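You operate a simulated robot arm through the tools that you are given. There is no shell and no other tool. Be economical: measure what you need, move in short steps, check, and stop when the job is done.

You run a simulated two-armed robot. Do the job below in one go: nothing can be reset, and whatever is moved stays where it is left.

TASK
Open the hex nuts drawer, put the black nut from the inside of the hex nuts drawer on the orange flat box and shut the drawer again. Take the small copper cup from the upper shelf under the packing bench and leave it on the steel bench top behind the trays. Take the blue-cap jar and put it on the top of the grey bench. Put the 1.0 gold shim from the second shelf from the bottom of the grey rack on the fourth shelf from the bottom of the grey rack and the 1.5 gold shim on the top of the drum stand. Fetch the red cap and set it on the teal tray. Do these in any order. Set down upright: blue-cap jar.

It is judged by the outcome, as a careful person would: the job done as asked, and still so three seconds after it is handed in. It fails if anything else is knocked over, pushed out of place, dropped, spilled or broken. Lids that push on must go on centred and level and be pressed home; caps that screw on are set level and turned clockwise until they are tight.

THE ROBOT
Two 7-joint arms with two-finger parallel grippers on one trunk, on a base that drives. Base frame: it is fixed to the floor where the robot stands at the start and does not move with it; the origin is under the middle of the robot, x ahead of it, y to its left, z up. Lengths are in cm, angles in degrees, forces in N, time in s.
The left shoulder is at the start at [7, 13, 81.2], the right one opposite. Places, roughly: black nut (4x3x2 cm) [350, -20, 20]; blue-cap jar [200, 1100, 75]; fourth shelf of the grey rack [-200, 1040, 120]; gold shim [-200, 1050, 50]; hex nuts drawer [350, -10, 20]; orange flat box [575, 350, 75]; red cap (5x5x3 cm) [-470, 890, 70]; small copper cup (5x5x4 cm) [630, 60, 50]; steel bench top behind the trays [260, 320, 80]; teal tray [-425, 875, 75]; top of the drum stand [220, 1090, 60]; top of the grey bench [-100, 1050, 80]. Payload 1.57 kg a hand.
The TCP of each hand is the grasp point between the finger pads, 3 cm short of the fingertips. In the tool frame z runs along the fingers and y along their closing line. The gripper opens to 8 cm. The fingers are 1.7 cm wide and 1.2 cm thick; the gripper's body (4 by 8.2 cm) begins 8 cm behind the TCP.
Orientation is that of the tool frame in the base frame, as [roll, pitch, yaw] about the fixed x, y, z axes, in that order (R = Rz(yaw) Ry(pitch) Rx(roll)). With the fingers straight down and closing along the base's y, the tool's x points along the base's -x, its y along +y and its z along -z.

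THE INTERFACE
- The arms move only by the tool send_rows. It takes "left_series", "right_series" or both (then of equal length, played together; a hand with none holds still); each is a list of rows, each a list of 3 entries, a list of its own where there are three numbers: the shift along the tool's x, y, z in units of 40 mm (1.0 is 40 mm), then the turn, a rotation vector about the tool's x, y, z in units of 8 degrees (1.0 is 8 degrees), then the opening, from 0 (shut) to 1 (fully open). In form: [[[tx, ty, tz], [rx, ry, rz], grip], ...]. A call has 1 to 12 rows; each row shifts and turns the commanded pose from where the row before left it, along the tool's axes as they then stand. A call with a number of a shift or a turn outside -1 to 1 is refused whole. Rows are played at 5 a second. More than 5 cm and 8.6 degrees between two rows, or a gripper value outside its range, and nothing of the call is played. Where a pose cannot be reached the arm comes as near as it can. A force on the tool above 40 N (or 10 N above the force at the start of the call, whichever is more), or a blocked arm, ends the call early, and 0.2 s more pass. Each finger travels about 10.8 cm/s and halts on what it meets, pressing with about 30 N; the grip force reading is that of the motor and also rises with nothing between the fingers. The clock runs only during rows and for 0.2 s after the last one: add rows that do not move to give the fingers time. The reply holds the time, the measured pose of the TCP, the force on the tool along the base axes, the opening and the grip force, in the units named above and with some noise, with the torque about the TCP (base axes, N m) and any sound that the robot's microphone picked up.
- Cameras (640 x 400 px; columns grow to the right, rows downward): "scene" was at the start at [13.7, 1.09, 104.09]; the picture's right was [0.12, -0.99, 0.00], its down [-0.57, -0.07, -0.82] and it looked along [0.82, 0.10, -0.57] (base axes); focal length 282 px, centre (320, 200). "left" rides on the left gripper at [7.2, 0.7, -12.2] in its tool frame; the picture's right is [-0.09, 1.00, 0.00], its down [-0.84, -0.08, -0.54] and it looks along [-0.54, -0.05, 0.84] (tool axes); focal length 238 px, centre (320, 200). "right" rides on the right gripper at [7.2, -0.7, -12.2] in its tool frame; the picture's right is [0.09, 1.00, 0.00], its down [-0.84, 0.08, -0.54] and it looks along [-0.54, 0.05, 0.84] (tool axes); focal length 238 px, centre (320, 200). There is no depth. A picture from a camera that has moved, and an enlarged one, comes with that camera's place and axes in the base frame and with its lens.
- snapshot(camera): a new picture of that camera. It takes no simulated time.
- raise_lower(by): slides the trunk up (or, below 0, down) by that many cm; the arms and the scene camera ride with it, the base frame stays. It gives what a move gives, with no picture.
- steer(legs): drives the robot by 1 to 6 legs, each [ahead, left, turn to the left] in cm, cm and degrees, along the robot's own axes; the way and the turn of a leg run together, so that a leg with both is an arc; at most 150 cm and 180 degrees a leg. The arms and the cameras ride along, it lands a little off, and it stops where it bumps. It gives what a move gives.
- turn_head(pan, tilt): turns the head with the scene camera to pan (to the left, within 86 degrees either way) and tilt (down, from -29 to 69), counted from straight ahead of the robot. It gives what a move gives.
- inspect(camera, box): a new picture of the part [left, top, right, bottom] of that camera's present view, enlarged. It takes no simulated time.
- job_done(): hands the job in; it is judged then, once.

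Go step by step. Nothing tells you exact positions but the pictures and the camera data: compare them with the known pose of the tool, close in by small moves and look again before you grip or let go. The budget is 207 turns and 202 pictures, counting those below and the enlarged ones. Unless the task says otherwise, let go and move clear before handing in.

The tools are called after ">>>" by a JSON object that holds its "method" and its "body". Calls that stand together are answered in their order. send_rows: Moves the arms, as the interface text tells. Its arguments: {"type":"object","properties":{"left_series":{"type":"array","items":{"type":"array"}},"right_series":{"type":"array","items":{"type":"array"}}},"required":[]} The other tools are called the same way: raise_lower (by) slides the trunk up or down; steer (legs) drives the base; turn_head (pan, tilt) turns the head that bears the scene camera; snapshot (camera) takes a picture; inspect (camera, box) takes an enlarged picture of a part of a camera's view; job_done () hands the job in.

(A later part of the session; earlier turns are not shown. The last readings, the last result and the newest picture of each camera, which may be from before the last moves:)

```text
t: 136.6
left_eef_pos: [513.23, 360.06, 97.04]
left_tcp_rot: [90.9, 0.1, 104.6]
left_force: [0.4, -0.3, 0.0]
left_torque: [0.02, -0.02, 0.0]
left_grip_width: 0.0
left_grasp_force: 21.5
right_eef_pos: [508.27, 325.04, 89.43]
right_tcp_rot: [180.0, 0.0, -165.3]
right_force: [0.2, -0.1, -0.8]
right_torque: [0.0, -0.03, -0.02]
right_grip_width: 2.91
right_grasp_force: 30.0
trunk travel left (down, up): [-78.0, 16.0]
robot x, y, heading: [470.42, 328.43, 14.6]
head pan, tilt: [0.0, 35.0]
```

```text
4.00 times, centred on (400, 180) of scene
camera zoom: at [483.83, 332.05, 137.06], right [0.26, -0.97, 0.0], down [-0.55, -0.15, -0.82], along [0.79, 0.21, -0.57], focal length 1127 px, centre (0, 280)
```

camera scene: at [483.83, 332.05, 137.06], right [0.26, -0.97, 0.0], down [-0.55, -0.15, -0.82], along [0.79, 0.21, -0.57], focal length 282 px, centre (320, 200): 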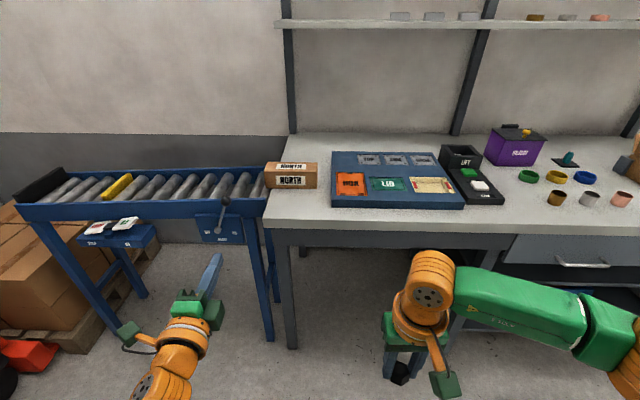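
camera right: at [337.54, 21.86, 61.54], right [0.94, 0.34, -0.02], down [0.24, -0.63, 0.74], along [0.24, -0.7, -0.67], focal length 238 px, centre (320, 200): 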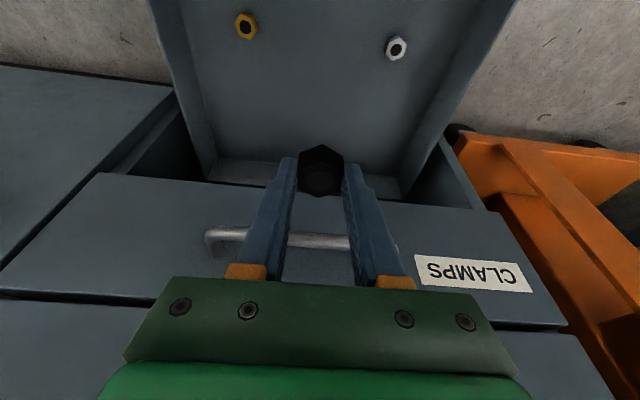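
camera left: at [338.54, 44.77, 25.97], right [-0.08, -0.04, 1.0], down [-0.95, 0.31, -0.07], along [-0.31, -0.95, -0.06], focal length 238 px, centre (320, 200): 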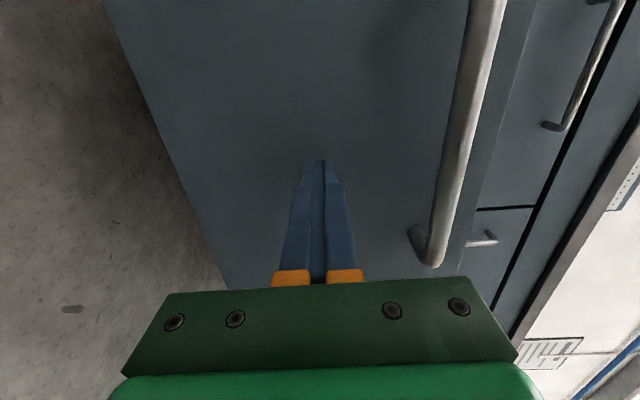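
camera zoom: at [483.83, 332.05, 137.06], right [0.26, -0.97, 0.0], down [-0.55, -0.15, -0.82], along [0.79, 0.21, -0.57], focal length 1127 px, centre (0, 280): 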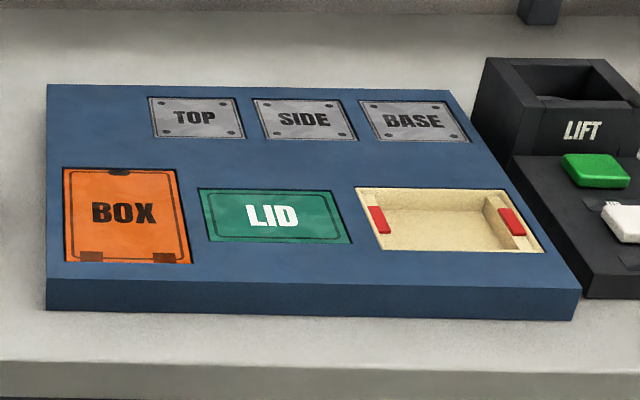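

The orange flat box ("BOX") sits in the blue tray at about [577, 345], ~108 cm ahead. I extend the right hand, retract the left, and drive closer.

>>> {"method": "send_rows", "body": {"left_series": [[[0, 0, -0.8], [0, 0, 0], 0], [[0, 0, -0.8], [0, 0, 0], 0], [[0, 0, -0.8], [0, 0, 0], 0], [[0, 0, 0], [0, 0, 0], 0], [[0, 0, 0], [0, 0, 0], 0]], "right_series": [[[-0.6, 0, 0], [0, 0, 0], 0], [[-0.7, 0, 0], [0, 0, 0], 0], [[-0.7, 0, 0], [0, 0, 0], 0], [[-0.7, 0, 0], [0, 0, 0], 0], [[-0.5, 0, 0], [0, 0, 0], 0]]}}

>>> {"method": "steer", "body": {"legs": [[52, 3.5, 0]]}}

>>> {"method": "turn_head", "body": {"pan": 0, "tilt": 55}}

>>> {"method": "snapshot", "body": {"camera": "scene"}}

>>> {"method": "snapshot", "body": {"camera": "right"}}

```text
t: 137.8
left_eef_pos: [503.93, 357.56, 97.05]
left_tcp_rot: [90.9, 0.2, 104.6]
left_force: [0.0, 0.4, -0.2]
left_torque: [0.01, 0.0, 0.0]
left_grip_width: 0.0
left_grasp_force: 21.5
right_eef_pos: [520.65, 328.41, 89.46]
right_tcp_rot: [179.9, 0.0, -165.1]
right_force: [-0.8, 0.6, -1.0]
right_torque: [0.01, 0.0, -0.02]
right_grip_width: 2.9
right_grasp_force: 29.9
trunk travel left (down, up): [-78.0, 16.0]
robot x, y, heading: [470.57, 328.47, 14.8]
head pan, tilt: [0.0, 35.0]
```

```text
t: 140.1
left_eef_pos: [539.18, 369.43, 97.29]
left_tcp_rot: [90.7, 0.2, 104.5]
left_force: [-0.2, 0.2, 1.4]
left_torque: [0.01, -0.01, 0.02]
left_grip_width: 0.01
left_grasp_force: 21.7
right_eef_pos: [554.82, 339.8, 89.37]
right_tcp_rot: [-179.8, -2.0, -165.5]
right_force: [-8.6, -2.2, 0.9]
right_torque: [-0.19, 0.12, -0.17]
right_grip_width: 2.89
right_grasp_force: 29.8
trunk travel left (down, up): [-78.0, 16.0]
robot x, y, heading: [505.95, 340.47, 14.7]
head pan, tilt: [0.0, 35.0]
stopped in leg 1: the force on the tool passed its limit at 106 N (the readings are from after the stop); the commanded pose is now the measured one
```

```text
t: 141.0
left_eef_pos: [539.11, 369.32, 97.23]
left_tcp_rot: [90.7, 0.2, 104.4]
left_force: [0.6, 0.8, 0.2]
left_torque: [0.04, -0.02, -0.03]
left_grip_width: 0.0
left_grasp_force: 20.8
right_eef_pos: [554.83, 339.9, 89.36]
right_tcp_rot: [-179.9, -2.2, -165.5]
right_force: [-11.5, -1.9, -1.4]
right_torque: [-0.12, 0.26, -0.19]
right_grip_width: 2.91
right_grasp_force: 29.4
trunk travel left (down, up): [-78.0, 16.0]
robot x, y, heading: [505.88, 340.17, 14.7]
head pan, tilt: [0.0, 55.0]
```

```text
147 pictures are left
camera scene: at [517.24, 343.48, 134.28], right [0.25, -0.97, 0.0], down [-0.79, -0.21, -0.58], along [0.56, 0.15, -0.82], focal length 282 px, centre (320, 200)
```

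scene: 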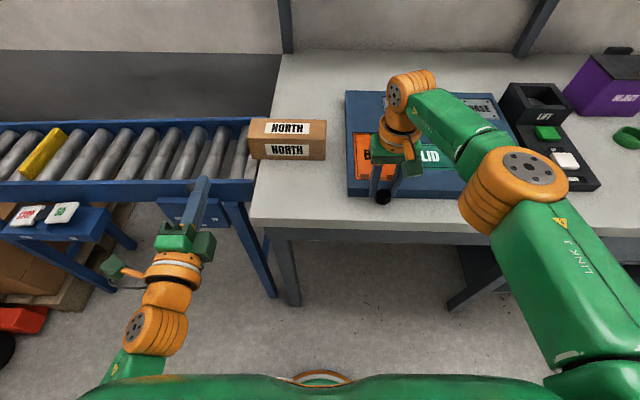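

```text
146 pictures are left
camera right: at [548.53, 337.54, 101.76], right [-0.34, 0.94, 0.0], down [0.81, 0.29, 0.51], along [0.48, 0.17, -0.86], focal length 238 px, centre (320, 200)
```

right: 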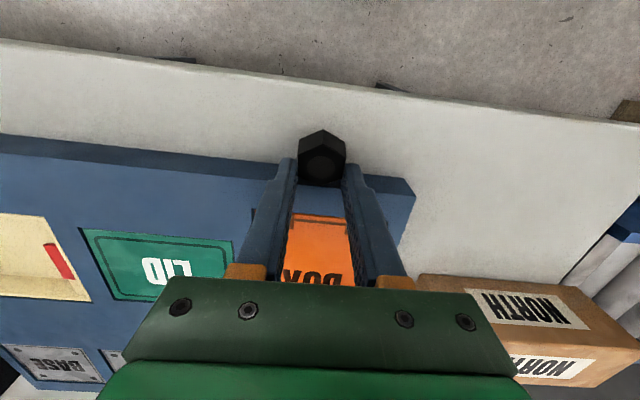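

The nut bumped the front of the blue tray (the bench is higher than I assumed). I pull back slightly and raise, then check whether the tray moved.

>>> {"method": "send_rows", "body": {"right_series": [[[0.3, 0, -0.1], [0, 0, 0], 0], [[0, 0, -0.7], [0, 0, 0], 0], [[0, 0, -0.9], [0, 0, 0], 0], [[0, 0, -0.9], [0, 0, 0], 0]]}}

>>> {"method": "snapshot", "body": {"camera": "right"}}

>>> {"method": "snapshot", "body": {"camera": "scene"}}

```text
t: 142.0
left_eef_pos: [539.32, 369.46, 97.11]
left_tcp_rot: [90.9, 0.2, 104.5]
left_force: [0.3, 0.5, -1.1]
left_torque: [-0.01, 0.0, -0.02]
left_grip_width: 0.0
left_grasp_force: 21.4
right_eef_pos: [554.33, 339.72, 99.61]
right_tcp_rot: [-179.9, -2.1, -165.5]
right_force: [0.6, 0.1, -0.8]
right_torque: [0.01, -0.02, 0.05]
right_grip_width: 2.9
right_grasp_force: 30.0
trunk travel left (down, up): [-78.0, 16.0]
robot x, y, heading: [506.14, 340.62, 14.7]
head pan, tilt: [0.0, 55.0]
```

```text
145 pictures are left
camera right: at [548.1, 337.46, 112.17], right [-0.34, 0.94, 0.0], down [0.81, 0.29, 0.51], along [0.48, 0.17, -0.86], focal length 238 px, centre (320, 200)
```

right: 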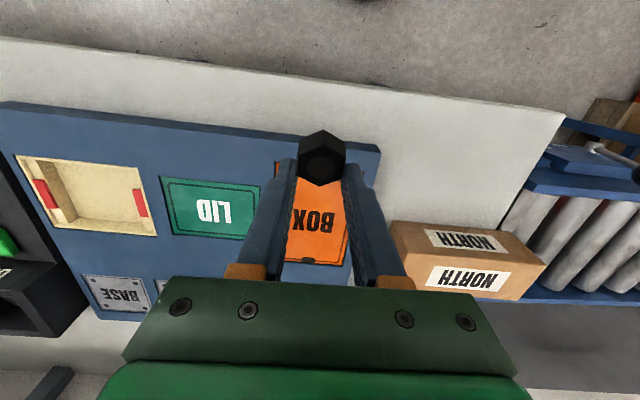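

```text
144 pictures are left
camera scene: at [517.72, 343.64, 134.23], right [0.25, -0.97, 0.0], down [-0.79, -0.21, -0.57], along [0.55, 0.15, -0.82], focal length 282 px, centre (320, 200)
```

scene: 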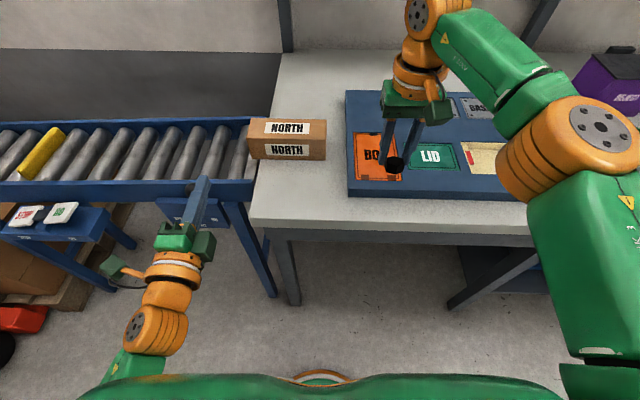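

The tray kept its place (unchanged relative to the carton); bench top is z≈85, tray top ≈88.5. The orange box centre is at about [563, 342]; I drive 9 cm ahead and check.

>>> {"method": "send_rows", "body": {"right_series": [[[0, 0, 0], [0, -0.26, 0], 0], [[0, 0, 0], [0, 0, 0], 0]]}}

>>> {"method": "steer", "body": {"legs": [[9, 0, 0]]}}

>>> {"method": "snapshot", "body": {"camera": "right"}}

>>> {"method": "snapshot", "body": {"camera": "scene"}}

```text
t: 142.6
left_eef_pos: [539.49, 369.49, 97.1]
left_tcp_rot: [90.9, 0.1, 104.6]
left_force: [-0.8, 0.2, 0.2]
left_torque: [0.03, -0.04, -0.01]
left_grip_width: 0.03
left_grasp_force: 21.2
right_eef_pos: [554.46, 339.78, 99.68]
right_tcp_rot: [-179.9, -0.1, -165.5]
right_force: [0.2, -0.1, -0.5]
right_torque: [-0.01, 0.0, -0.03]
right_grip_width: 2.9
right_grasp_force: 29.9
trunk travel left (down, up): [-78.0, 16.0]
robot x, y, heading: [505.76, 340.72, 14.9]
head pan, tilt: [0.0, 55.0]
```

```text
t: 143.7
left_eef_pos: [547.92, 371.64, 97.2]
left_tcp_rot: [90.7, 0.1, 104.5]
left_force: [0.2, 0.4, -0.5]
left_torque: [0.0, 0.01, -0.03]
left_grip_width: 0.01
left_grasp_force: 21.2
right_eef_pos: [562.9, 342.02, 99.76]
right_tcp_rot: [-179.9, 0.0, -165.6]
right_force: [0.8, -0.2, -0.4]
right_torque: [0.03, 0.0, 0.0]
right_grip_width: 2.92
right_grasp_force: 29.1
trunk travel left (down, up): [-78.0, 16.0]
robot x, y, heading: [514.7, 342.41, 14.5]
head pan, tilt: [0.0, 55.0]
```

```text
143 pictures are left
camera right: at [556.14, 339.53, 111.94], right [-0.34, 0.94, 0.0], down [0.79, 0.28, 0.54], along [0.51, 0.18, -0.84], focal length 238 px, centre (320, 200)
```

right: 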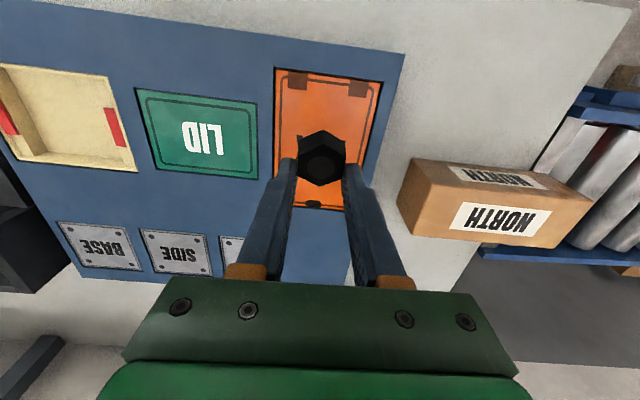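

```text
142 pictures are left
camera scene: at [526.13, 345.81, 134.26], right [0.25, -0.97, 0.0], down [-0.79, -0.21, -0.58], along [0.56, 0.15, -0.82], focal length 282 px, centre (320, 200)
```

scene: 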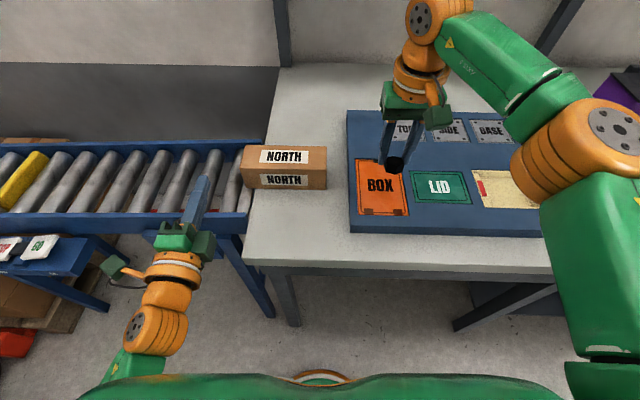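

The nut is over the box's centre. I tilt the hand back to 15° so the nut is level, then lower.

>>> {"method": "send_rows", "body": {"right_series": [[[0, 0, 0], [0, -0.94, 0], 0], [[0, 0, 0], [0, -0.94, 0], 0], [[0.26, 0, 0.6], [0, 0, 0], 0], [[0.2, 0, 0.6], [0, 0, 0], 0], [[0, 0, 0], [0, 0, 0], 0]]}}

>>> {"method": "snapshot", "body": {"camera": "right"}}

```text
t: 144.9
left_eef_pos: [547.98, 371.66, 97.16]
left_tcp_rot: [90.9, 0.1, 104.4]
left_force: [0.2, 0.3, 0.7]
left_torque: [-0.01, 0.01, 0.0]
left_grip_width: 0.03
left_grasp_force: 21.5
right_eef_pos: [562.51, 341.87, 94.53]
right_tcp_rot: [-180.0, 15.0, -165.6]
right_force: [-0.7, -0.4, -0.8]
right_torque: [0.02, 0.03, 0.01]
right_grip_width: 2.91
right_grasp_force: 30.2
trunk travel left (down, up): [-78.0, 16.0]
robot x, y, heading: [514.72, 342.96, 14.6]
head pan, tilt: [0.0, 55.0]
```

```text
141 pictures are left
camera right: at [553.02, 338.63, 104.52], right [-0.33, 0.94, -0.02], down [0.63, 0.24, 0.74], along [0.7, 0.23, -0.67], focal length 238 px, centre (320, 200)
```

right: 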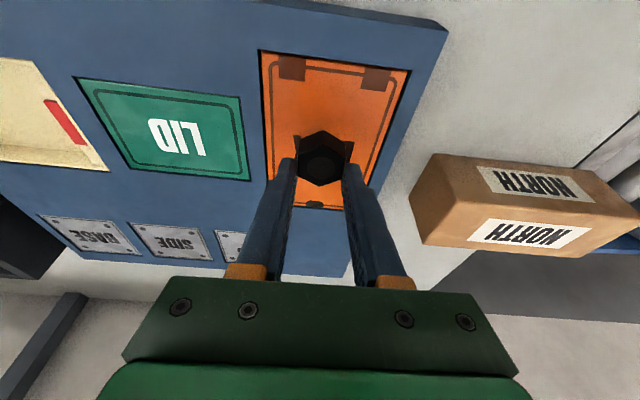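

Lowering in small steps until it touches.

>>> {"method": "send_rows", "body": {"right_series": [[[0.06, 0, 0.24], [0, 0, 0], 0], [[0.06, 0, 0.24], [0, 0, 0], 0], [[0.02, 0, 0.1], [0, 0, 0], 0], [[0, 0, 0], [0, 0, 0], 0]]}}

>>> {"method": "snapshot", "body": {"camera": "right"}}

```text
t: 145.9
left_eef_pos: [548.23, 371.83, 97.17]
left_tcp_rot: [90.9, 0.1, 104.5]
left_force: [0.1, 0.0, 0.2]
left_torque: [0.01, -0.02, 0.0]
left_grip_width: 0.0
left_grasp_force: 21.4
right_eef_pos: [562.69, 341.77, 92.15]
right_tcp_rot: [-179.9, 14.9, -165.6]
right_force: [-0.3, -0.4, -0.8]
right_torque: [-0.03, -0.02, 0.0]
right_grip_width: 2.91
right_grasp_force: 29.9
trunk travel left (down, up): [-78.0, 16.0]
robot x, y, heading: [514.75, 343.05, 14.7]
head pan, tilt: [0.0, 55.0]
```

```text
140 pictures are left
camera right: at [553.08, 338.68, 102.09], right [-0.33, 0.94, -0.02], down [0.63, 0.24, 0.74], along [0.7, 0.23, -0.67], focal length 238 px, centre (320, 200)
```

right: 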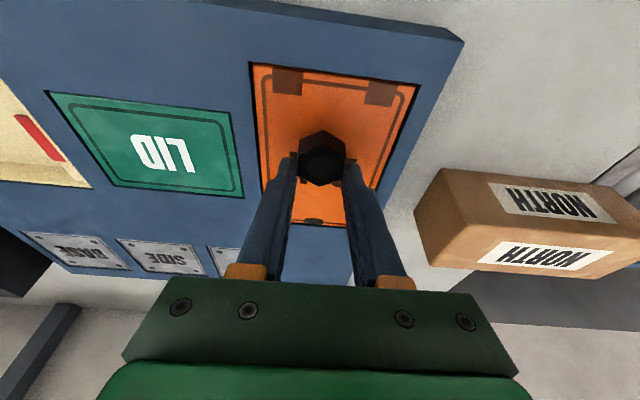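

>>> {"method": "send_rows", "body": {"right_series": [[[0.03, 0, 0.12], [0, 0, 0], 0], [[0.03, 0, 0.12], [0, 0, 0], 0], [[0.03, 0, 0.12], [0, 0, 0], 0], [[0, 0, 0], [0, 0, 0], 0]]}}

>>> {"method": "snapshot", "body": {"camera": "right"}}

```text
t: 146.9
left_eef_pos: [548.14, 371.65, 97.09]
left_tcp_rot: [90.9, 0.1, 104.5]
left_force: [0.5, -0.1, 0.3]
left_torque: [0.01, 0.0, -0.03]
left_grip_width: 0.0
left_grasp_force: 21.4
right_eef_pos: [562.58, 341.91, 90.7]
right_tcp_rot: [-180.0, 14.9, -165.6]
right_force: [0.2, -0.2, 0.7]
right_torque: [0.01, 0.0, 0.0]
right_grip_width: 2.94
right_grasp_force: 30.0
trunk travel left (down, up): [-78.0, 16.0]
robot x, y, heading: [514.57, 342.43, 14.8]
head pan, tilt: [0.0, 55.0]
```

```text
139 pictures are left
camera right: at [553.11, 338.74, 100.58], right [-0.33, 0.94, -0.02], down [0.63, 0.24, 0.74], along [0.7, 0.23, -0.67], focal length 238 px, centre (320, 200)
```

right: 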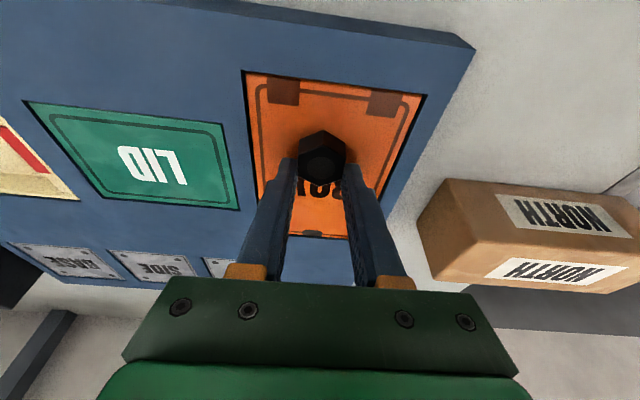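

>>> {"method": "send_rows", "body": {"right_series": [[[0.02, 0, 0.08], [0, 0, 0], 0], [[0.02, 0, 0.08], [0, 0, 0], 0], [[0, 0, 0], [0, 0, 0], 0]]}}

```text
t: 147.7
left_eef_pos: [547.9, 371.71, 97.31]
left_tcp_rot: [90.7, 0.3, 104.5]
left_force: [0.1, -0.7, 0.4]
left_torque: [-0.02, 0.03, -0.01]
left_grip_width: 0.02
left_grasp_force: 21.6
right_eef_pos: [562.51, 341.83, 90.25]
right_tcp_rot: [-179.9, 15.2, -165.7]
right_force: [7.6, -1.0, 25.7]
right_torque: [0.09, -0.1, 0.04]
right_grip_width: 2.91
right_grasp_force: 29.8
trunk travel left (down, up): [-78.0, 16.0]
robot x, y, heading: [514.58, 342.74, 14.7]
head pan, tilt: [0.0, 55.0]
```

Touching with 26 N. I ease up a little, open, and lift clear.

>>> {"method": "send_rows", "body": {"right_series": [[[-0.01, 0, -0.06], [0, 0, 0], 0], [[0, 0, 0], [0, 0, 0], 0.45], [[0, 0, 0], [0, 0, 0], 0.6], [[0, 0, 0], [0, 0, 0], 0.6], [[-0.1, 0, -0.5], [0, 0, 0], 0.6], [[-0.2, 0, -0.7], [0, 0, 0], 0.6], [[-0.2, 0, -0.7], [0, 0, 0], 0.6], [[-0.2, 0, -0.7], [0, 0, 0], 0.6]]}}

>>> {"method": "snapshot", "body": {"camera": "right"}}

```text
t: 149.5
left_eef_pos: [548.05, 371.75, 97.07]
left_tcp_rot: [90.9, 0.2, 104.5]
left_force: [-0.5, -0.1, -1.1]
left_torque: [0.0, 0.02, -0.01]
left_grip_width: 0.0
left_grasp_force: 21.7
right_eef_pos: [562.76, 341.96, 101.0]
right_tcp_rot: [-179.9, 15.0, -165.5]
right_force: [-0.2, 0.0, -0.3]
right_torque: [0.01, -0.04, 0.04]
right_grip_width: 4.78
right_grasp_force: 0.0
trunk travel left (down, up): [-78.0, 16.0]
robot x, y, heading: [514.87, 342.95, 14.7]
head pan, tilt: [0.0, 55.0]
```

```text
138 pictures are left
camera right: at [553.06, 338.79, 110.99], right [-0.33, 0.94, -0.03], down [0.63, 0.24, 0.74], along [0.7, 0.23, -0.67], focal length 238 px, centre (320, 200)
```

right: 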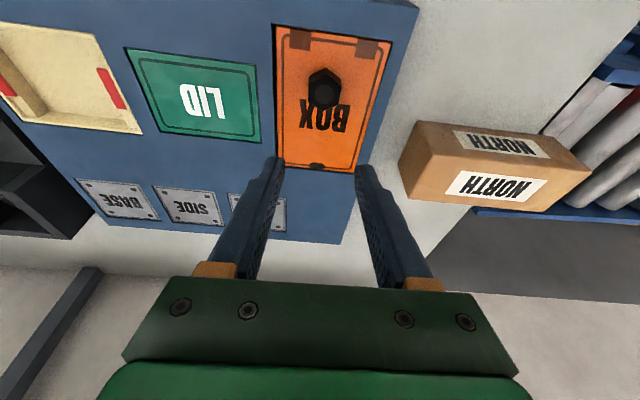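

The black nut lies on the orange box. Next the copper cup; I back off and turn the right hand toward horizontal (pointing 20° down) with its camera going up.

>>> {"method": "steer", "body": {"legs": [[-60, 0, 0]]}}

>>> {"method": "send_rows", "body": {"right_series": [[[0.8, 0, 0], [0, -0.98, 0], 1], [[0.8, 0, 0], [0, -0.98, 0], 1], [[0, 0, 0], [0, -0.98, 0], 1], [[0, 0, 0], [0, -0.98, 0], 1], [[0, 0, 0], [0, -0.98, 0], 1], [[0, 0, 0], [0, -0.98, 0], 1], [[0, 0, 0], [0, -0.98, 0], 1]]}}

>>> {"method": "send_rows", "body": {"right_series": [[[0, 0, 0], [0, 0, -0.9375], 1], [[0, 0, 0], [0, 0, -0.9375], 1], [[0, 0, 0], [0, 0, -0.9375], 1], [[0, 0, 0], [0, 0, -0.9375], 1], [[0, 0, 0], [0, 0, -0.9375], 1], [[0, 0, 0], [0, 0, -0.9375], 1], [[0, 0, 0], [0, 0, -0.9375], 1], [[0, 0, 0], [0, 0, -0.9375], 1], [[0, 0, 0], [0, 0, -0.9375], 1], [[0, 0, 0], [0, 0, -0.9375], 1], [[0, 0, 0], [0, 0, -0.9375], 1], [[0, 0, 0], [0, 0, -0.9375], 1]]}}

>>> {"method": "send_rows", "body": {"right_series": [[[0, 0, 0], [0, 0, -0.9375], 1], [[0, 0, 0], [0, 0, -0.9375], 1], [[0, 0, 0], [0, 0, -0.9375], 1], [[0, 0, 0], [0, 0, -0.9375], 1], [[0, 0, 0], [0, 0, -0.9375], 1], [[0, 0, 0], [0, 0, -0.9375], 1], [[0, 0, 0], [0, 0, -0.9375], 1], [[0, 0, 0], [0, 0, -0.9375], 1], [[0, 0, 0], [0, 0, -0.9375], 1], [[0, 0, 0], [0, 0, -0.9375], 1], [[0, 0, 0], [0, 0, -0.9375], 1], [[0, 0, 0], [0, 0, -0.9375], 1]]}}

>>> {"method": "snapshot", "body": {"camera": "scene"}}

```text
t: 152.8
left_eef_pos: [490.23, 356.46, 97.17]
left_tcp_rot: [91.0, 0.1, 104.5]
left_force: [-0.4, 0.0, -0.3]
left_torque: [-0.01, -0.03, 0.03]
left_grip_width: 0.03
left_grasp_force: 20.8
right_eef_pos: [504.79, 326.74, 100.95]
right_tcp_rot: [-179.9, 14.8, -165.5]
right_force: [-0.2, 0.4, -0.5]
right_torque: [0.01, 0.0, 0.0]
right_grip_width: 4.8
right_grasp_force: 0.1
trunk travel left (down, up): [-78.0, 16.0]
robot x, y, heading: [456.5, 327.62, 14.7]
head pan, tilt: [0.0, 55.0]
```

```text
t: 154.4
left_eef_pos: [490.26, 356.55, 97.25]
left_tcp_rot: [90.9, 0.1, 104.5]
left_force: [0.0, 0.2, 0.2]
left_torque: [-0.01, 0.02, -0.02]
left_grip_width: 0.01
left_grasp_force: 21.1
right_eef_pos: [499.28, 325.45, 98.84]
right_tcp_rot: [-179.9, 58.1, -165.4]
right_force: [0.1, 0.6, -0.2]
right_torque: [0.02, -0.02, 0.0]
right_grip_width: 7.99
right_grasp_force: 0.0
right hand out of reach, approached as far as the arm can: row 6, 7
trunk travel left (down, up): [-78.0, 16.0]
robot x, y, heading: [456.84, 327.57, 14.7]
head pan, tilt: [0.0, 55.0]
```

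```text
t: 157.1
left_eef_pos: [490.24, 356.6, 97.12]
left_tcp_rot: [90.8, 0.1, 104.5]
left_force: [0.3, 0.5, -0.3]
left_torque: [-0.02, -0.01, 0.01]
left_grip_width: 0.02
left_grasp_force: 21.2
right_eef_pos: [499.46, 325.64, 98.8]
right_tcp_rot: [-122.0, -0.3, -75.5]
right_force: [-0.1, -0.7, 0.4]
right_torque: [-0.03, -0.02, 0.0]
right_grip_width: 8.0
right_grasp_force: 0.1
trunk travel left (down, up): [-78.0, 16.0]
robot x, y, heading: [456.9, 327.46, 14.7]
head pan, tilt: [0.0, 55.0]
```

```text
t: 159.7
left_eef_pos: [490.26, 356.51, 97.06]
left_tcp_rot: [90.9, 0.2, 104.4]
left_force: [0.0, -0.7, -0.2]
left_torque: [0.02, 0.03, -0.03]
left_grip_width: 0.01
left_grasp_force: 21.1
right_eef_pos: [495.83, 329.44, 99.0]
right_tcp_rot: [-157.7, -55.1, -12.3]
right_force: [0.1, 0.4, -0.1]
right_torque: [0.02, 0.0, 0.02]
right_grip_width: 8.0
right_grasp_force: 0.1
right hand out of reach, approached as far as the arm can: row 7, 8, 9, 10, 11, 12
trunk travel left (down, up): [-78.0, 16.0]
robot x, y, heading: [456.98, 327.49, 14.9]
head pan, tilt: [0.0, 55.0]
```

```text
137 pictures are left
camera scene: at [468.49, 330.65, 134.23], right [0.25, -0.97, 0.0], down [-0.79, -0.21, -0.57], along [0.55, 0.15, -0.82], focal length 282 px, centre (320, 200)
```

scene: 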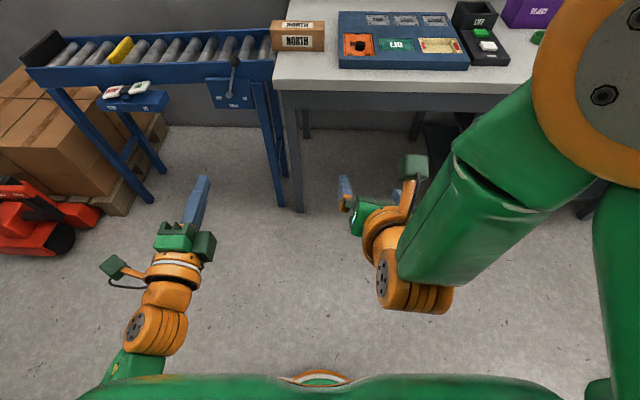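

Full roll is beyond the wrist's range. A 50–55° tilted posture without roll will do; I roll back.

>>> {"method": "send_rows", "body": {"right_series": [[[0, 0, 0], [0, 0, 0.9375], 1], [[0, 0, 0], [0, 0, 0.9375], 1], [[0, 0, 0], [0, 0, 0.9375], 1], [[0, 0, 0], [0, 0, 0.9375], 1], [[0, 0, 0], [0, 0, 0.9375], 1], [[0, 0, 0], [0, 0, 0.9375], 1], [[0, 0, 0], [0, 0, 0.9375], 1], [[0, 0, 0], [0, 0, 0.9375], 1], [[0, 0, 0], [0, 0, 0.9375], 1], [[0, 0, 0], [0, 0, 0.9375], 1], [[0, 0, 0], [0, 0, 0.9375], 1], [[0, 0, 0], [0, 0, 0.9375], 1]]}}

>>> {"method": "send_rows", "body": {"right_series": [[[0, 0, 0], [0, 0, 0.9375], 1], [[0, 0, 0], [0, 0, 0.9375], 1], [[0, 0, 0], [0, 0, 0.9375], 1], [[0, 0, 0], [0, 0, 0.9375], 1], [[0, 0, 0], [0, 0, 0.9375], 1], [[0, 0, 0], [0, 0, 0.9375], 1], [[0, 0, 0], [0, 0, 0.9375], 1], [[0, 0, 0], [0, 0, 0.9375], 1], [[0, 0, 0], [0, 0, 0.9375], 1], [[0, 0, 0], [0, 0, 0.9375], 1], [[0, 0, 0], [0, 0, 0.9375], 1], [[0, 0, 0], [0, 0, 0.9375], 1]]}}

>>> {"method": "raise_lower", "body": {"by": -30}}

>>> {"method": "steer", "body": {"legs": [[0, -140, 0], [0, -118, 0]]}}

>>> {"method": "turn_head", "body": {"pan": -15, "tilt": 30}}

>>> {"method": "snapshot", "body": {"camera": "scene"}}

```text
t: 162.2
left_eef_pos: [490.18, 356.49, 97.14]
left_tcp_rot: [90.9, 0.1, 104.5]
left_force: [0.2, -0.4, 0.5]
left_torque: [-0.02, -0.01, 0.0]
left_grip_width: 0.0
left_grasp_force: 21.4
right_eef_pos: [495.88, 329.38, 99.05]
right_tcp_rot: [-122.9, 12.7, -83.7]
right_force: [-0.1, -0.3, 0.1]
right_torque: [-0.01, -0.02, -0.01]
right_grip_width: 8.03
right_grasp_force: 0.1
trunk travel left (down, up): [-78.0, 16.0]
robot x, y, heading: [456.91, 327.46, 14.8]
head pan, tilt: [0.0, 55.0]
```

```text
t: 164.8
left_eef_pos: [490.23, 356.47, 97.15]
left_tcp_rot: [91.0, 0.1, 104.5]
left_force: [0.1, -0.5, 0.1]
left_torque: [-0.01, -0.02, 0.0]
left_grip_width: 0.0
left_grasp_force: 21.3
right_eef_pos: [495.88, 329.4, 99.0]
right_tcp_rot: [157.4, 54.9, 167.5]
right_force: [0.2, 0.9, 0.3]
right_torque: [-0.02, 0.02, 0.01]
right_grip_width: 8.0
right_grasp_force: 0.0
trunk travel left (down, up): [-78.0, 16.0]
robot x, y, heading: [456.63, 327.62, 14.9]
head pan, tilt: [0.0, 55.0]
```

```text
t: 167.8
left_eef_pos: [490.06, 356.58, 67.19]
left_tcp_rot: [90.9, 0.1, 104.5]
left_force: [1.1, 0.0, 0.2]
left_torque: [-0.04, 0.02, -0.02]
left_grip_width: 0.01
left_grasp_force: 20.8
right_eef_pos: [495.84, 329.38, 69.07]
right_tcp_rot: [157.6, 55.1, 167.8]
right_force: [0.2, 0.1, 0.2]
right_torque: [0.01, 0.02, 0.03]
right_grip_width: 8.01
right_grasp_force: 0.2
trunk travel left (down, up): [-48.0, 46.0]
robot x, y, heading: [456.96, 327.27, 14.6]
head pan, tilt: [0.0, 55.0]
```

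```text
t: 180.5
left_eef_pos: [553.74, 104.66, 67.02]
left_tcp_rot: [91.0, 0.1, 103.6]
left_force: [-1.0, -0.4, 0.7]
left_torque: [0.01, -0.01, -0.02]
left_grip_width: 0.01
left_grasp_force: 21.4
right_eef_pos: [559.01, 77.34, 69.18]
right_tcp_rot: [157.6, 55.0, 166.7]
right_force: [-0.1, -0.1, 0.5]
right_torque: [0.0, 0.01, 0.02]
right_grip_width: 8.0
right_grasp_force: 0.1
trunk travel left (down, up): [-48.0, 46.0]
robot x, y, heading: [520.02, 76.35, 13.7]
head pan, tilt: [0.0, 55.0]
```

```text
t: 181.4
left_eef_pos: [553.82, 104.63, 67.14]
left_tcp_rot: [90.9, 0.1, 103.6]
left_force: [0.5, 0.6, -0.1]
left_torque: [0.0, 0.02, 0.0]
left_grip_width: 0.0
left_grasp_force: 21.1
right_eef_pos: [558.96, 77.26, 69.13]
right_tcp_rot: [157.6, 55.0, 166.7]
right_force: [-0.1, 1.0, 0.8]
right_torque: [0.0, 0.03, -0.01]
right_grip_width: 8.01
right_grasp_force: 0.1
trunk travel left (down, up): [-48.0, 46.0]
robot x, y, heading: [519.81, 75.94, 13.6]
head pan, tilt: [-15.0, 30.0]
```

```text
136 pictures are left
camera scene: at [533.68, 77.24, 107.82], right [-0.02, -1.0, 0.0], down [-0.5, 0.01, -0.87], along [0.87, -0.02, -0.5], focal length 282 px, centre (320, 200)
```

scene: 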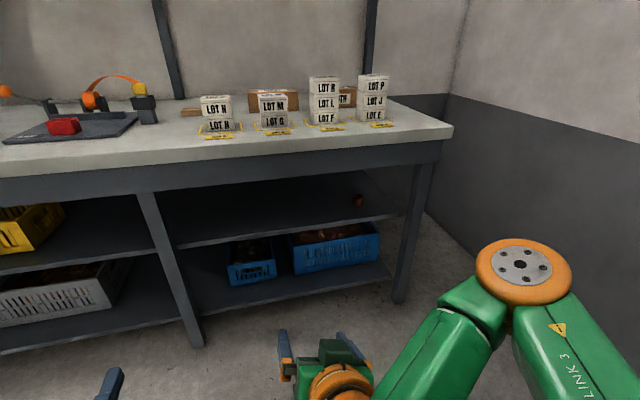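

The copper cup is visible on the upper shelf. I enlarge it.

>>> {"method": "inspect", "body": {"camera": "scene", "box": [310, 150, 420, 230]}}

```text
5.00 times, centred on (365, 190) of scene
camera zoom: at [533.68, 77.24, 107.82], right [-0.02, -1.0, 0.0], down [-0.5, 0.01, -0.87], along [0.87, -0.02, -0.5], focal length 1408 px, centre (95, 250)
```

zoom: 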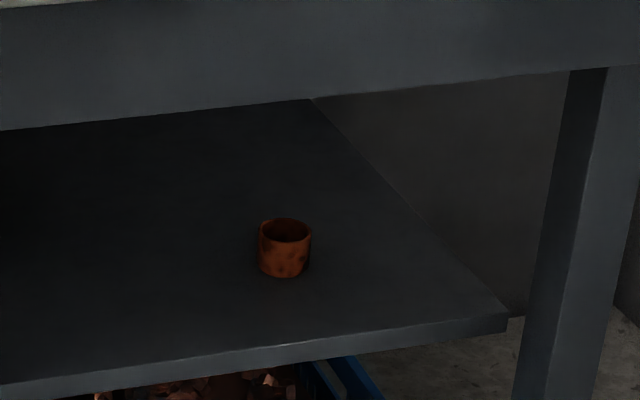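

Upright cup at about [634.7, 59.2], 12 cm inside the shelf edge. I level the right hand, move ahead then right, and lower.

>>> {"method": "send_rows", "body": {"right_series": [[[0, 0, 0], [0, 0, -0.94], 1], [[0, 0, 0], [0, 0, -0.94], 1], [[0, 0, 0], [0, 0.75, 0], 1], [[0, 0, 0], [0, 0, 0], 1]]}}

>>> {"method": "steer", "body": {"legs": [[35, 0, 0], [0, -33, 0]]}}

>>> {"method": "raise_lower", "body": {"by": -13}}

>>> {"method": "turn_head", "body": {"pan": -12, "tilt": 35}}

>>> {"method": "snapshot", "body": {"camera": "scene"}}

>>> {"method": "snapshot", "body": {"camera": "right"}}

```text
t: 182.4
left_eef_pos: [553.76, 104.67, 67.08]
left_tcp_rot: [90.9, 0.2, 103.6]
left_force: [-0.1, 0.2, 0.3]
left_torque: [-0.01, 0.01, -0.02]
left_grip_width: 0.0
left_grasp_force: 21.2
right_eef_pos: [559.06, 77.28, 69.12]
right_tcp_rot: [-179.8, 52.0, -166.3]
right_force: [0.2, -0.1, -0.2]
right_torque: [0.01, -0.01, 0.03]
right_grip_width: 7.98
right_grasp_force: 0.0
trunk travel left (down, up): [-48.0, 46.0]
robot x, y, heading: [519.9, 76.31, 13.6]
head pan, tilt: [-15.0, 30.0]
```

```text
t: 186.4
left_eef_pos: [595.84, 81.48, 66.98]
left_tcp_rot: [90.9, 0.1, 103.7]
left_force: [-0.3, -0.3, -0.2]
left_torque: [0.05, 0.02, -0.02]
left_grip_width: 0.0
left_grasp_force: 21.3
right_eef_pos: [601.17, 54.31, 69.08]
right_tcp_rot: [-179.8, 52.0, -166.4]
right_force: [0.0, -0.8, -0.3]
right_torque: [-0.02, 0.0, 0.02]
right_grip_width: 7.97
right_grasp_force: 0.0
trunk travel left (down, up): [-48.0, 46.0]
robot x, y, heading: [561.74, 52.89, 13.6]
head pan, tilt: [-15.0, 30.0]
```

```text
t: 188.0
left_eef_pos: [595.95, 81.42, 54.14]
left_tcp_rot: [90.9, 0.0, 103.7]
left_force: [0.4, -0.6, -0.4]
left_torque: [0.0, 0.01, -0.01]
left_grip_width: 0.03
left_grasp_force: 21.3
right_eef_pos: [600.93, 54.2, 56.06]
right_tcp_rot: [-179.8, 52.0, -166.4]
right_force: [0.3, 0.0, -0.6]
right_torque: [0.01, -0.02, 0.0]
right_grip_width: 7.99
right_grasp_force: 0.0
trunk travel left (down, up): [-35.0, 59.0]
robot x, y, heading: [561.99, 53.03, 13.6]
head pan, tilt: [-15.0, 30.0]
```

```text
t: 188.7
left_eef_pos: [595.84, 81.49, 54.09]
left_tcp_rot: [90.9, 0.1, 103.5]
left_force: [0.3, 0.8, 0.5]
left_torque: [0.02, 0.0, -0.02]
left_grip_width: 0.03
left_grasp_force: 21.7
right_eef_pos: [601.2, 54.21, 56.13]
right_tcp_rot: [-179.7, 52.0, -166.4]
right_force: [-0.1, -0.2, 0.5]
right_torque: [0.01, -0.03, 0.02]
right_grip_width: 7.99
right_grasp_force: 0.1
trunk travel left (down, up): [-35.0, 59.0]
robot x, y, heading: [562.05, 52.68, 13.6]
head pan, tilt: [-12.0, 35.0]
```

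```text
134 pictures are left
camera scene: at [575.55, 54.49, 94.06], right [0.03, -1.0, 0.0], down [-0.57, -0.02, -0.82], along [0.82, 0.03, -0.57], focal length 282 px, centre (320, 200)
```

scene: 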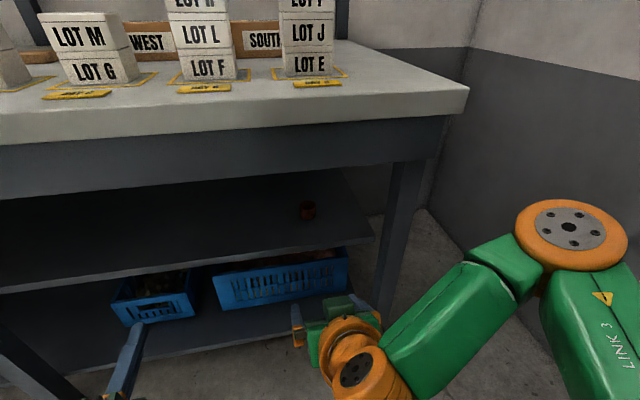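

```text
133 pictures are left
camera right: at [587.67, 50.31, 57.91], right [-0.29, 0.95, -0.07], down [0.07, 0.1, 0.99], along [0.96, 0.28, -0.09], focal length 238 px, centre (320, 200)
```

right: 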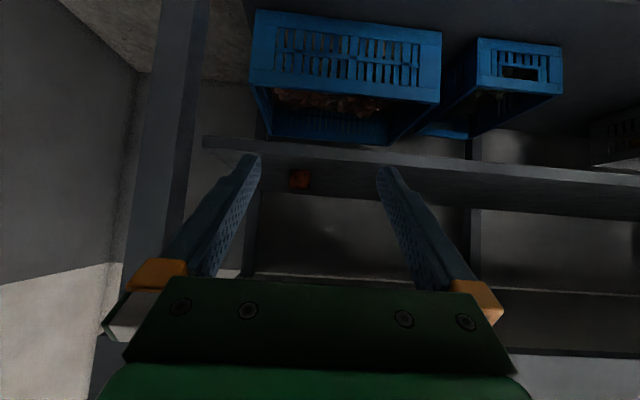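

Triangulated: cup at [634.4, 59.6, 49.9]. I lower to grasp height, shift right 2.5 cm, reach 12 cm forward and drive the first part in.

>>> {"method": "raise_lower", "body": {"by": -5}}

>>> {"method": "send_rows", "body": {"right_series": [[[0, -0.64, 0], [0, 0, 0], 1], [[-0.46, 0, 0.59], [0, 0, 0], 1], [[-0.46, 0, 0.59], [0, 0, 0], 1], [[-0.46, 0, 0.59], [0, 0, 0], 1], [[0, 0, 0], [0, 0, 0], 1]]}}

>>> {"method": "steer", "body": {"legs": [[12, 0, 0]]}}

>>> {"method": "snapshot", "body": {"camera": "right"}}

>>> {"method": "snapshot", "body": {"camera": "scene"}}

```text
t: 189.6
left_eef_pos: [595.96, 81.51, 49.19]
left_tcp_rot: [91.0, 0.0, 103.6]
left_force: [0.1, -0.5, -0.4]
left_torque: [-0.01, 0.01, -0.01]
left_grip_width: 0.01
left_grasp_force: 21.4
right_eef_pos: [601.19, 54.31, 51.08]
right_tcp_rot: [-179.8, 52.0, -166.4]
right_force: [0.0, 0.6, 0.1]
right_torque: [-0.01, 0.0, -0.04]
right_grip_width: 7.98
right_grasp_force: 0.1
trunk travel left (down, up): [-30.0, 64.0]
robot x, y, heading: [561.82, 53.26, 13.9]
head pan, tilt: [-12.0, 35.0]
```

```text
t: 190.8
left_eef_pos: [595.88, 81.4, 49.1]
left_tcp_rot: [90.9, 0.0, 103.6]
left_force: [-1.2, -0.7, -0.1]
left_torque: [0.0, 0.0, 0.01]
left_grip_width: 0.0
left_grasp_force: 21.1
right_eef_pos: [611.01, 54.22, 50.93]
right_tcp_rot: [-179.8, 52.0, -166.3]
right_force: [0.5, -0.2, 0.3]
right_torque: [-0.02, 0.01, -0.02]
right_grip_width: 8.01
right_grasp_force: 0.0
right hand out of reach, approached as far as the arm can: row 1
trunk travel left (down, up): [-30.0, 64.0]
robot x, y, heading: [562.02, 52.64, 13.9]
head pan, tilt: [-12.0, 35.0]
```

```text
t: 192.0
left_eef_pos: [607.6, 84.31, 49.12]
left_tcp_rot: [90.9, 0.1, 103.6]
left_force: [0.7, 0.0, 0.6]
left_torque: [0.02, 0.03, 0.04]
left_grip_width: 0.0
left_grasp_force: 21.3
right_eef_pos: [622.62, 56.95, 50.98]
right_tcp_rot: [-179.8, 52.1, -166.4]
right_force: [-0.5, 0.0, -0.7]
right_torque: [-0.04, -0.03, 0.0]
right_grip_width: 8.0
right_grasp_force: 0.1
trunk travel left (down, up): [-30.0, 64.0]
robot x, y, heading: [573.89, 55.95, 13.8]
head pan, tilt: [-12.0, 35.0]
```

```text
132 pictures are left
camera right: at [609.17, 53.11, 52.76], right [-0.29, 0.96, -0.07], down [0.07, 0.1, 0.99], along [0.96, 0.28, -0.09], focal length 238 px, centre (320, 200)
```

right: 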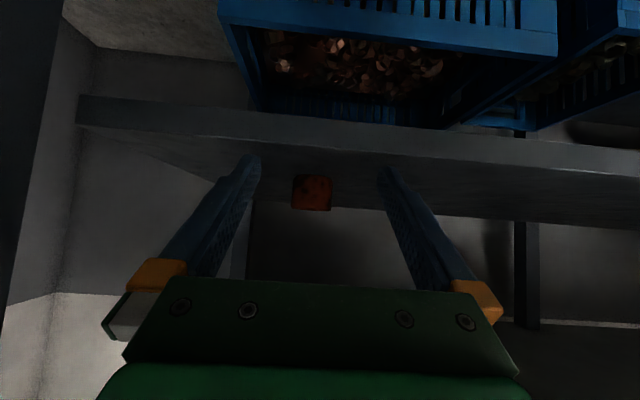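

```text
131 pictures are left
camera scene: at [587.2, 57.34, 89.05], right [0.03, -1.0, 0.0], down [-0.57, -0.02, -0.82], along [0.82, 0.03, -0.57], focal length 282 px, centre (320, 200)
```

scene: 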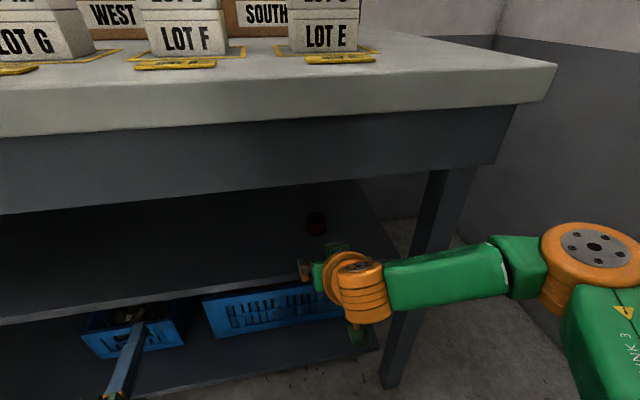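

Aligned with the cup, 12 cm to go. I raise the left hand out of the shelf's way, drive 7 cm and look.

>>> {"method": "send_rows", "body": {"left_series": [[[0, 1, 0], [0, 0, 0], 0], [[0, 1, 0], [0, 0, 0], 0], [[0, 0.5, -0.8], [0, 0, 0], 0], [[0, 0, 0], [0, 0, 0], 0]]}}

>>> {"method": "steer", "body": {"legs": [[7, 0, 0]]}}

>>> {"method": "snapshot", "body": {"camera": "right"}}

>>> {"method": "snapshot", "body": {"camera": "scene"}}

```text
t: 193.0
left_eef_pos: [609.41, 85.04, 55.38]
left_tcp_rot: [90.9, 0.0, 103.4]
left_force: [-0.1, 0.2, 0.0]
left_torque: [0.01, 0.02, -0.01]
left_grip_width: 0.02
left_grasp_force: 21.3
left hand out of reach, approached as far as the arm can: row 2, 3
right_eef_pos: [622.64, 57.05, 50.89]
right_tcp_rot: [-179.8, 52.0, -166.4]
right_force: [0.3, 1.0, 0.3]
right_torque: [0.0, -0.01, 0.01]
right_grip_width: 7.99
right_grasp_force: 0.1
trunk travel left (down, up): [-30.0, 64.0]
robot x, y, heading: [573.63, 56.34, 13.7]
head pan, tilt: [-12.0, 35.0]
```

```text
t: 194.0
left_eef_pos: [616.15, 86.91, 55.41]
left_tcp_rot: [90.9, 0.2, 103.5]
left_force: [-1.1, 0.7, 0.8]
left_torque: [-0.01, -0.01, 0.02]
left_grip_width: 0.0
left_grasp_force: 20.9
right_eef_pos: [629.4, 58.73, 51.0]
right_tcp_rot: [-179.8, 52.0, -166.4]
right_force: [0.2, 0.6, 0.4]
right_torque: [-0.02, -0.02, 0.01]
right_grip_width: 8.0
right_grasp_force: 0.0
trunk travel left (down, up): [-30.0, 64.0]
robot x, y, heading: [580.43, 57.73, 13.6]
head pan, tilt: [-12.0, 35.0]
```

```text
130 pictures are left
camera right: at [615.95, 54.75, 52.75], right [-0.29, 0.96, -0.07], down [0.07, 0.1, 0.99], along [0.96, 0.28, -0.09], focal length 238 px, centre (320, 200)
```

right: 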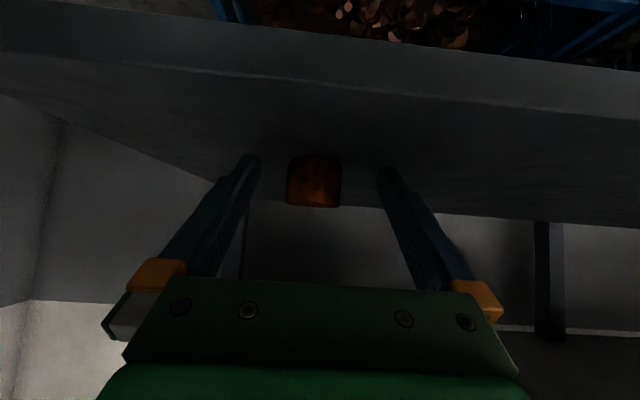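

```text
129 pictures are left
camera scene: at [593.99, 59.0, 89.05], right [0.03, -1.0, 0.0], down [-0.57, -0.02, -0.82], along [0.82, 0.02, -0.57], focal length 282 px, centre (320, 200)
```

scene: 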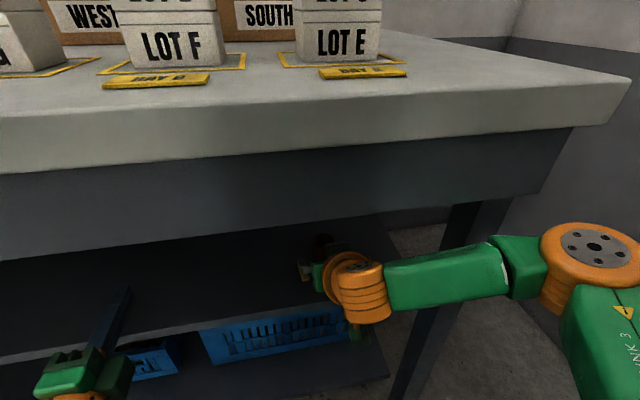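

4 cm more by driving, then close.

>>> {"method": "steer", "body": {"legs": [[4, 0, 0]]}}

>>> {"method": "send_rows", "body": {"right_series": [[[0, 0, 0], [0, 0, 0], 0.75], [[0, 0, 0], [0, 0, 0], 0.6], [[0, 0, 0], [0, 0, 0], 0.4], [[0, 0, 0], [0, 0, 0], 0.2], [[0, 0, 0], [0, 0, 0], 0.2]]}}

>>> {"method": "snapshot", "body": {"camera": "right"}}

```text
t: 194.9
left_eef_pos: [620.04, 87.76, 55.31]
left_tcp_rot: [90.9, 0.1, 103.5]
left_force: [-1.1, -0.3, 0.9]
left_torque: [0.01, -0.04, -0.02]
left_grip_width: 0.0
left_grasp_force: 21.5
right_eef_pos: [633.31, 59.42, 50.94]
right_tcp_rot: [-179.8, 51.9, -166.5]
right_force: [-0.3, 0.7, 0.3]
right_torque: [-0.02, 0.04, -0.03]
right_grip_width: 8.0
right_grasp_force: 0.1
trunk travel left (down, up): [-30.0, 64.0]
robot x, y, heading: [584.35, 58.37, 14.2]
head pan, tilt: [-12.0, 35.0]
```

```text
t: 196.1
left_eef_pos: [620.07, 87.8, 55.27]
left_tcp_rot: [90.9, 0.3, 103.5]
left_force: [-0.4, 0.5, 0.1]
left_torque: [0.03, 0.0, -0.01]
left_grip_width: 0.0
left_grasp_force: 20.6
right_eef_pos: [633.3, 59.56, 50.94]
right_tcp_rot: [-179.8, 52.0, -166.5]
right_force: [0.6, 0.8, 0.6]
right_torque: [0.02, -0.02, -0.04]
right_grip_width: 4.12
right_grasp_force: 30.3
trunk travel left (down, up): [-30.0, 64.0]
robot x, y, heading: [584.05, 58.3, 13.7]
head pan, tilt: [-12.0, 35.0]
```

```text
128 pictures are left
camera right: at [619.84, 55.68, 52.78], right [-0.29, 0.96, -0.07], down [0.07, 0.1, 0.99], along [0.96, 0.28, -0.09], focal length 238 px, centre (320, 200)
```

right: 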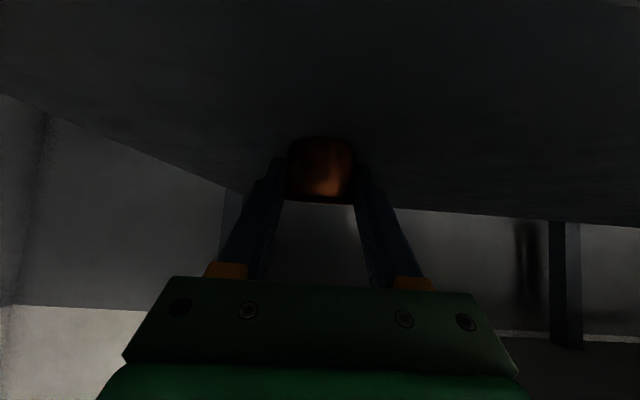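

The cup is gripped (4.1 cm). I raise 2 cm and back out.

>>> {"method": "send_rows", "body": {"right_series": [[[0, 0, 0], [0, 0, 0], 0], [[0, 0, 0], [0, 0, 0], 0]]}}

>>> {"method": "raise_lower", "body": {"by": 2}}

>>> {"method": "steer", "body": {"legs": [[-20, 0, 0], [-10, 0, 0]]}}

>>> {"method": "snapshot", "body": {"camera": "right"}}

```text
t: 196.7
left_eef_pos: [620.21, 87.75, 55.44]
left_tcp_rot: [90.8, 0.2, 103.5]
left_force: [-0.8, 0.0, 0.2]
left_torque: [0.05, -0.02, 0.02]
left_grip_width: 0.0
left_grasp_force: 21.4
right_eef_pos: [633.32, 59.57, 51.05]
right_tcp_rot: [-179.8, 52.0, -166.6]
right_force: [-0.1, 0.3, 0.9]
right_torque: [0.03, -0.04, 0.0]
right_grip_width: 4.08
right_grasp_force: 30.0
trunk travel left (down, up): [-30.0, 64.0]
robot x, y, heading: [583.92, 58.21, 13.6]
head pan, tilt: [-12.0, 35.0]
```

```text
t: 197.4
left_eef_pos: [620.1, 87.75, 57.39]
left_tcp_rot: [90.9, 0.0, 103.5]
left_force: [-0.1, -0.9, 0.0]
left_torque: [0.01, 0.03, -0.02]
left_grip_width: 0.0
left_grasp_force: 22.1
right_eef_pos: [633.28, 59.51, 52.77]
right_tcp_rot: [-179.8, 51.9, -166.6]
right_force: [0.5, -0.5, -0.2]
right_torque: [-0.01, -0.01, 0.0]
right_grip_width: 4.1
right_grasp_force: 29.5
trunk travel left (down, up): [-32.0, 62.0]
robot x, y, heading: [584.43, 58.5, 13.8]
head pan, tilt: [-12.0, 35.0]
```

```text
t: 199.7
left_eef_pos: [591.05, 80.56, 57.44]
left_tcp_rot: [91.0, 0.3, 103.6]
left_force: [-0.1, 1.0, 0.2]
left_torque: [0.0, -0.01, 0.0]
left_grip_width: 0.02
left_grasp_force: 21.3
right_eef_pos: [604.3, 52.43, 52.89]
right_tcp_rot: [-179.8, 51.9, -166.4]
right_force: [-0.3, -0.1, -0.7]
right_torque: [0.03, -0.04, 0.0]
right_grip_width: 4.09
right_grasp_force: 29.8
trunk travel left (down, up): [-32.0, 62.0]
robot x, y, heading: [555.36, 51.52, 13.5]
head pan, tilt: [-12.0, 35.0]
```

```text
127 pictures are left
camera right: at [590.82, 48.61, 54.78], right [-0.29, 0.96, -0.07], down [0.07, 0.1, 0.99], along [0.96, 0.28, -0.09], focal length 238 px, centre (320, 200)
```

right: 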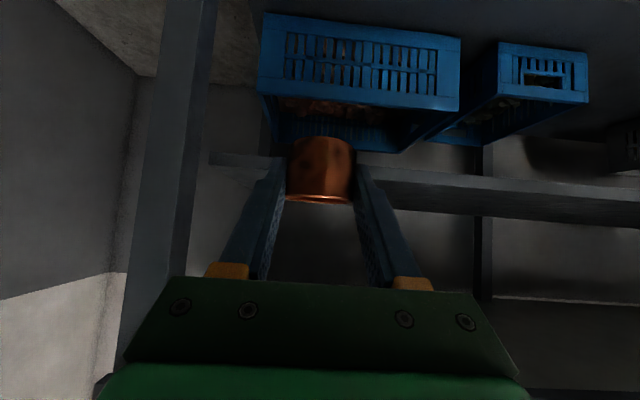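

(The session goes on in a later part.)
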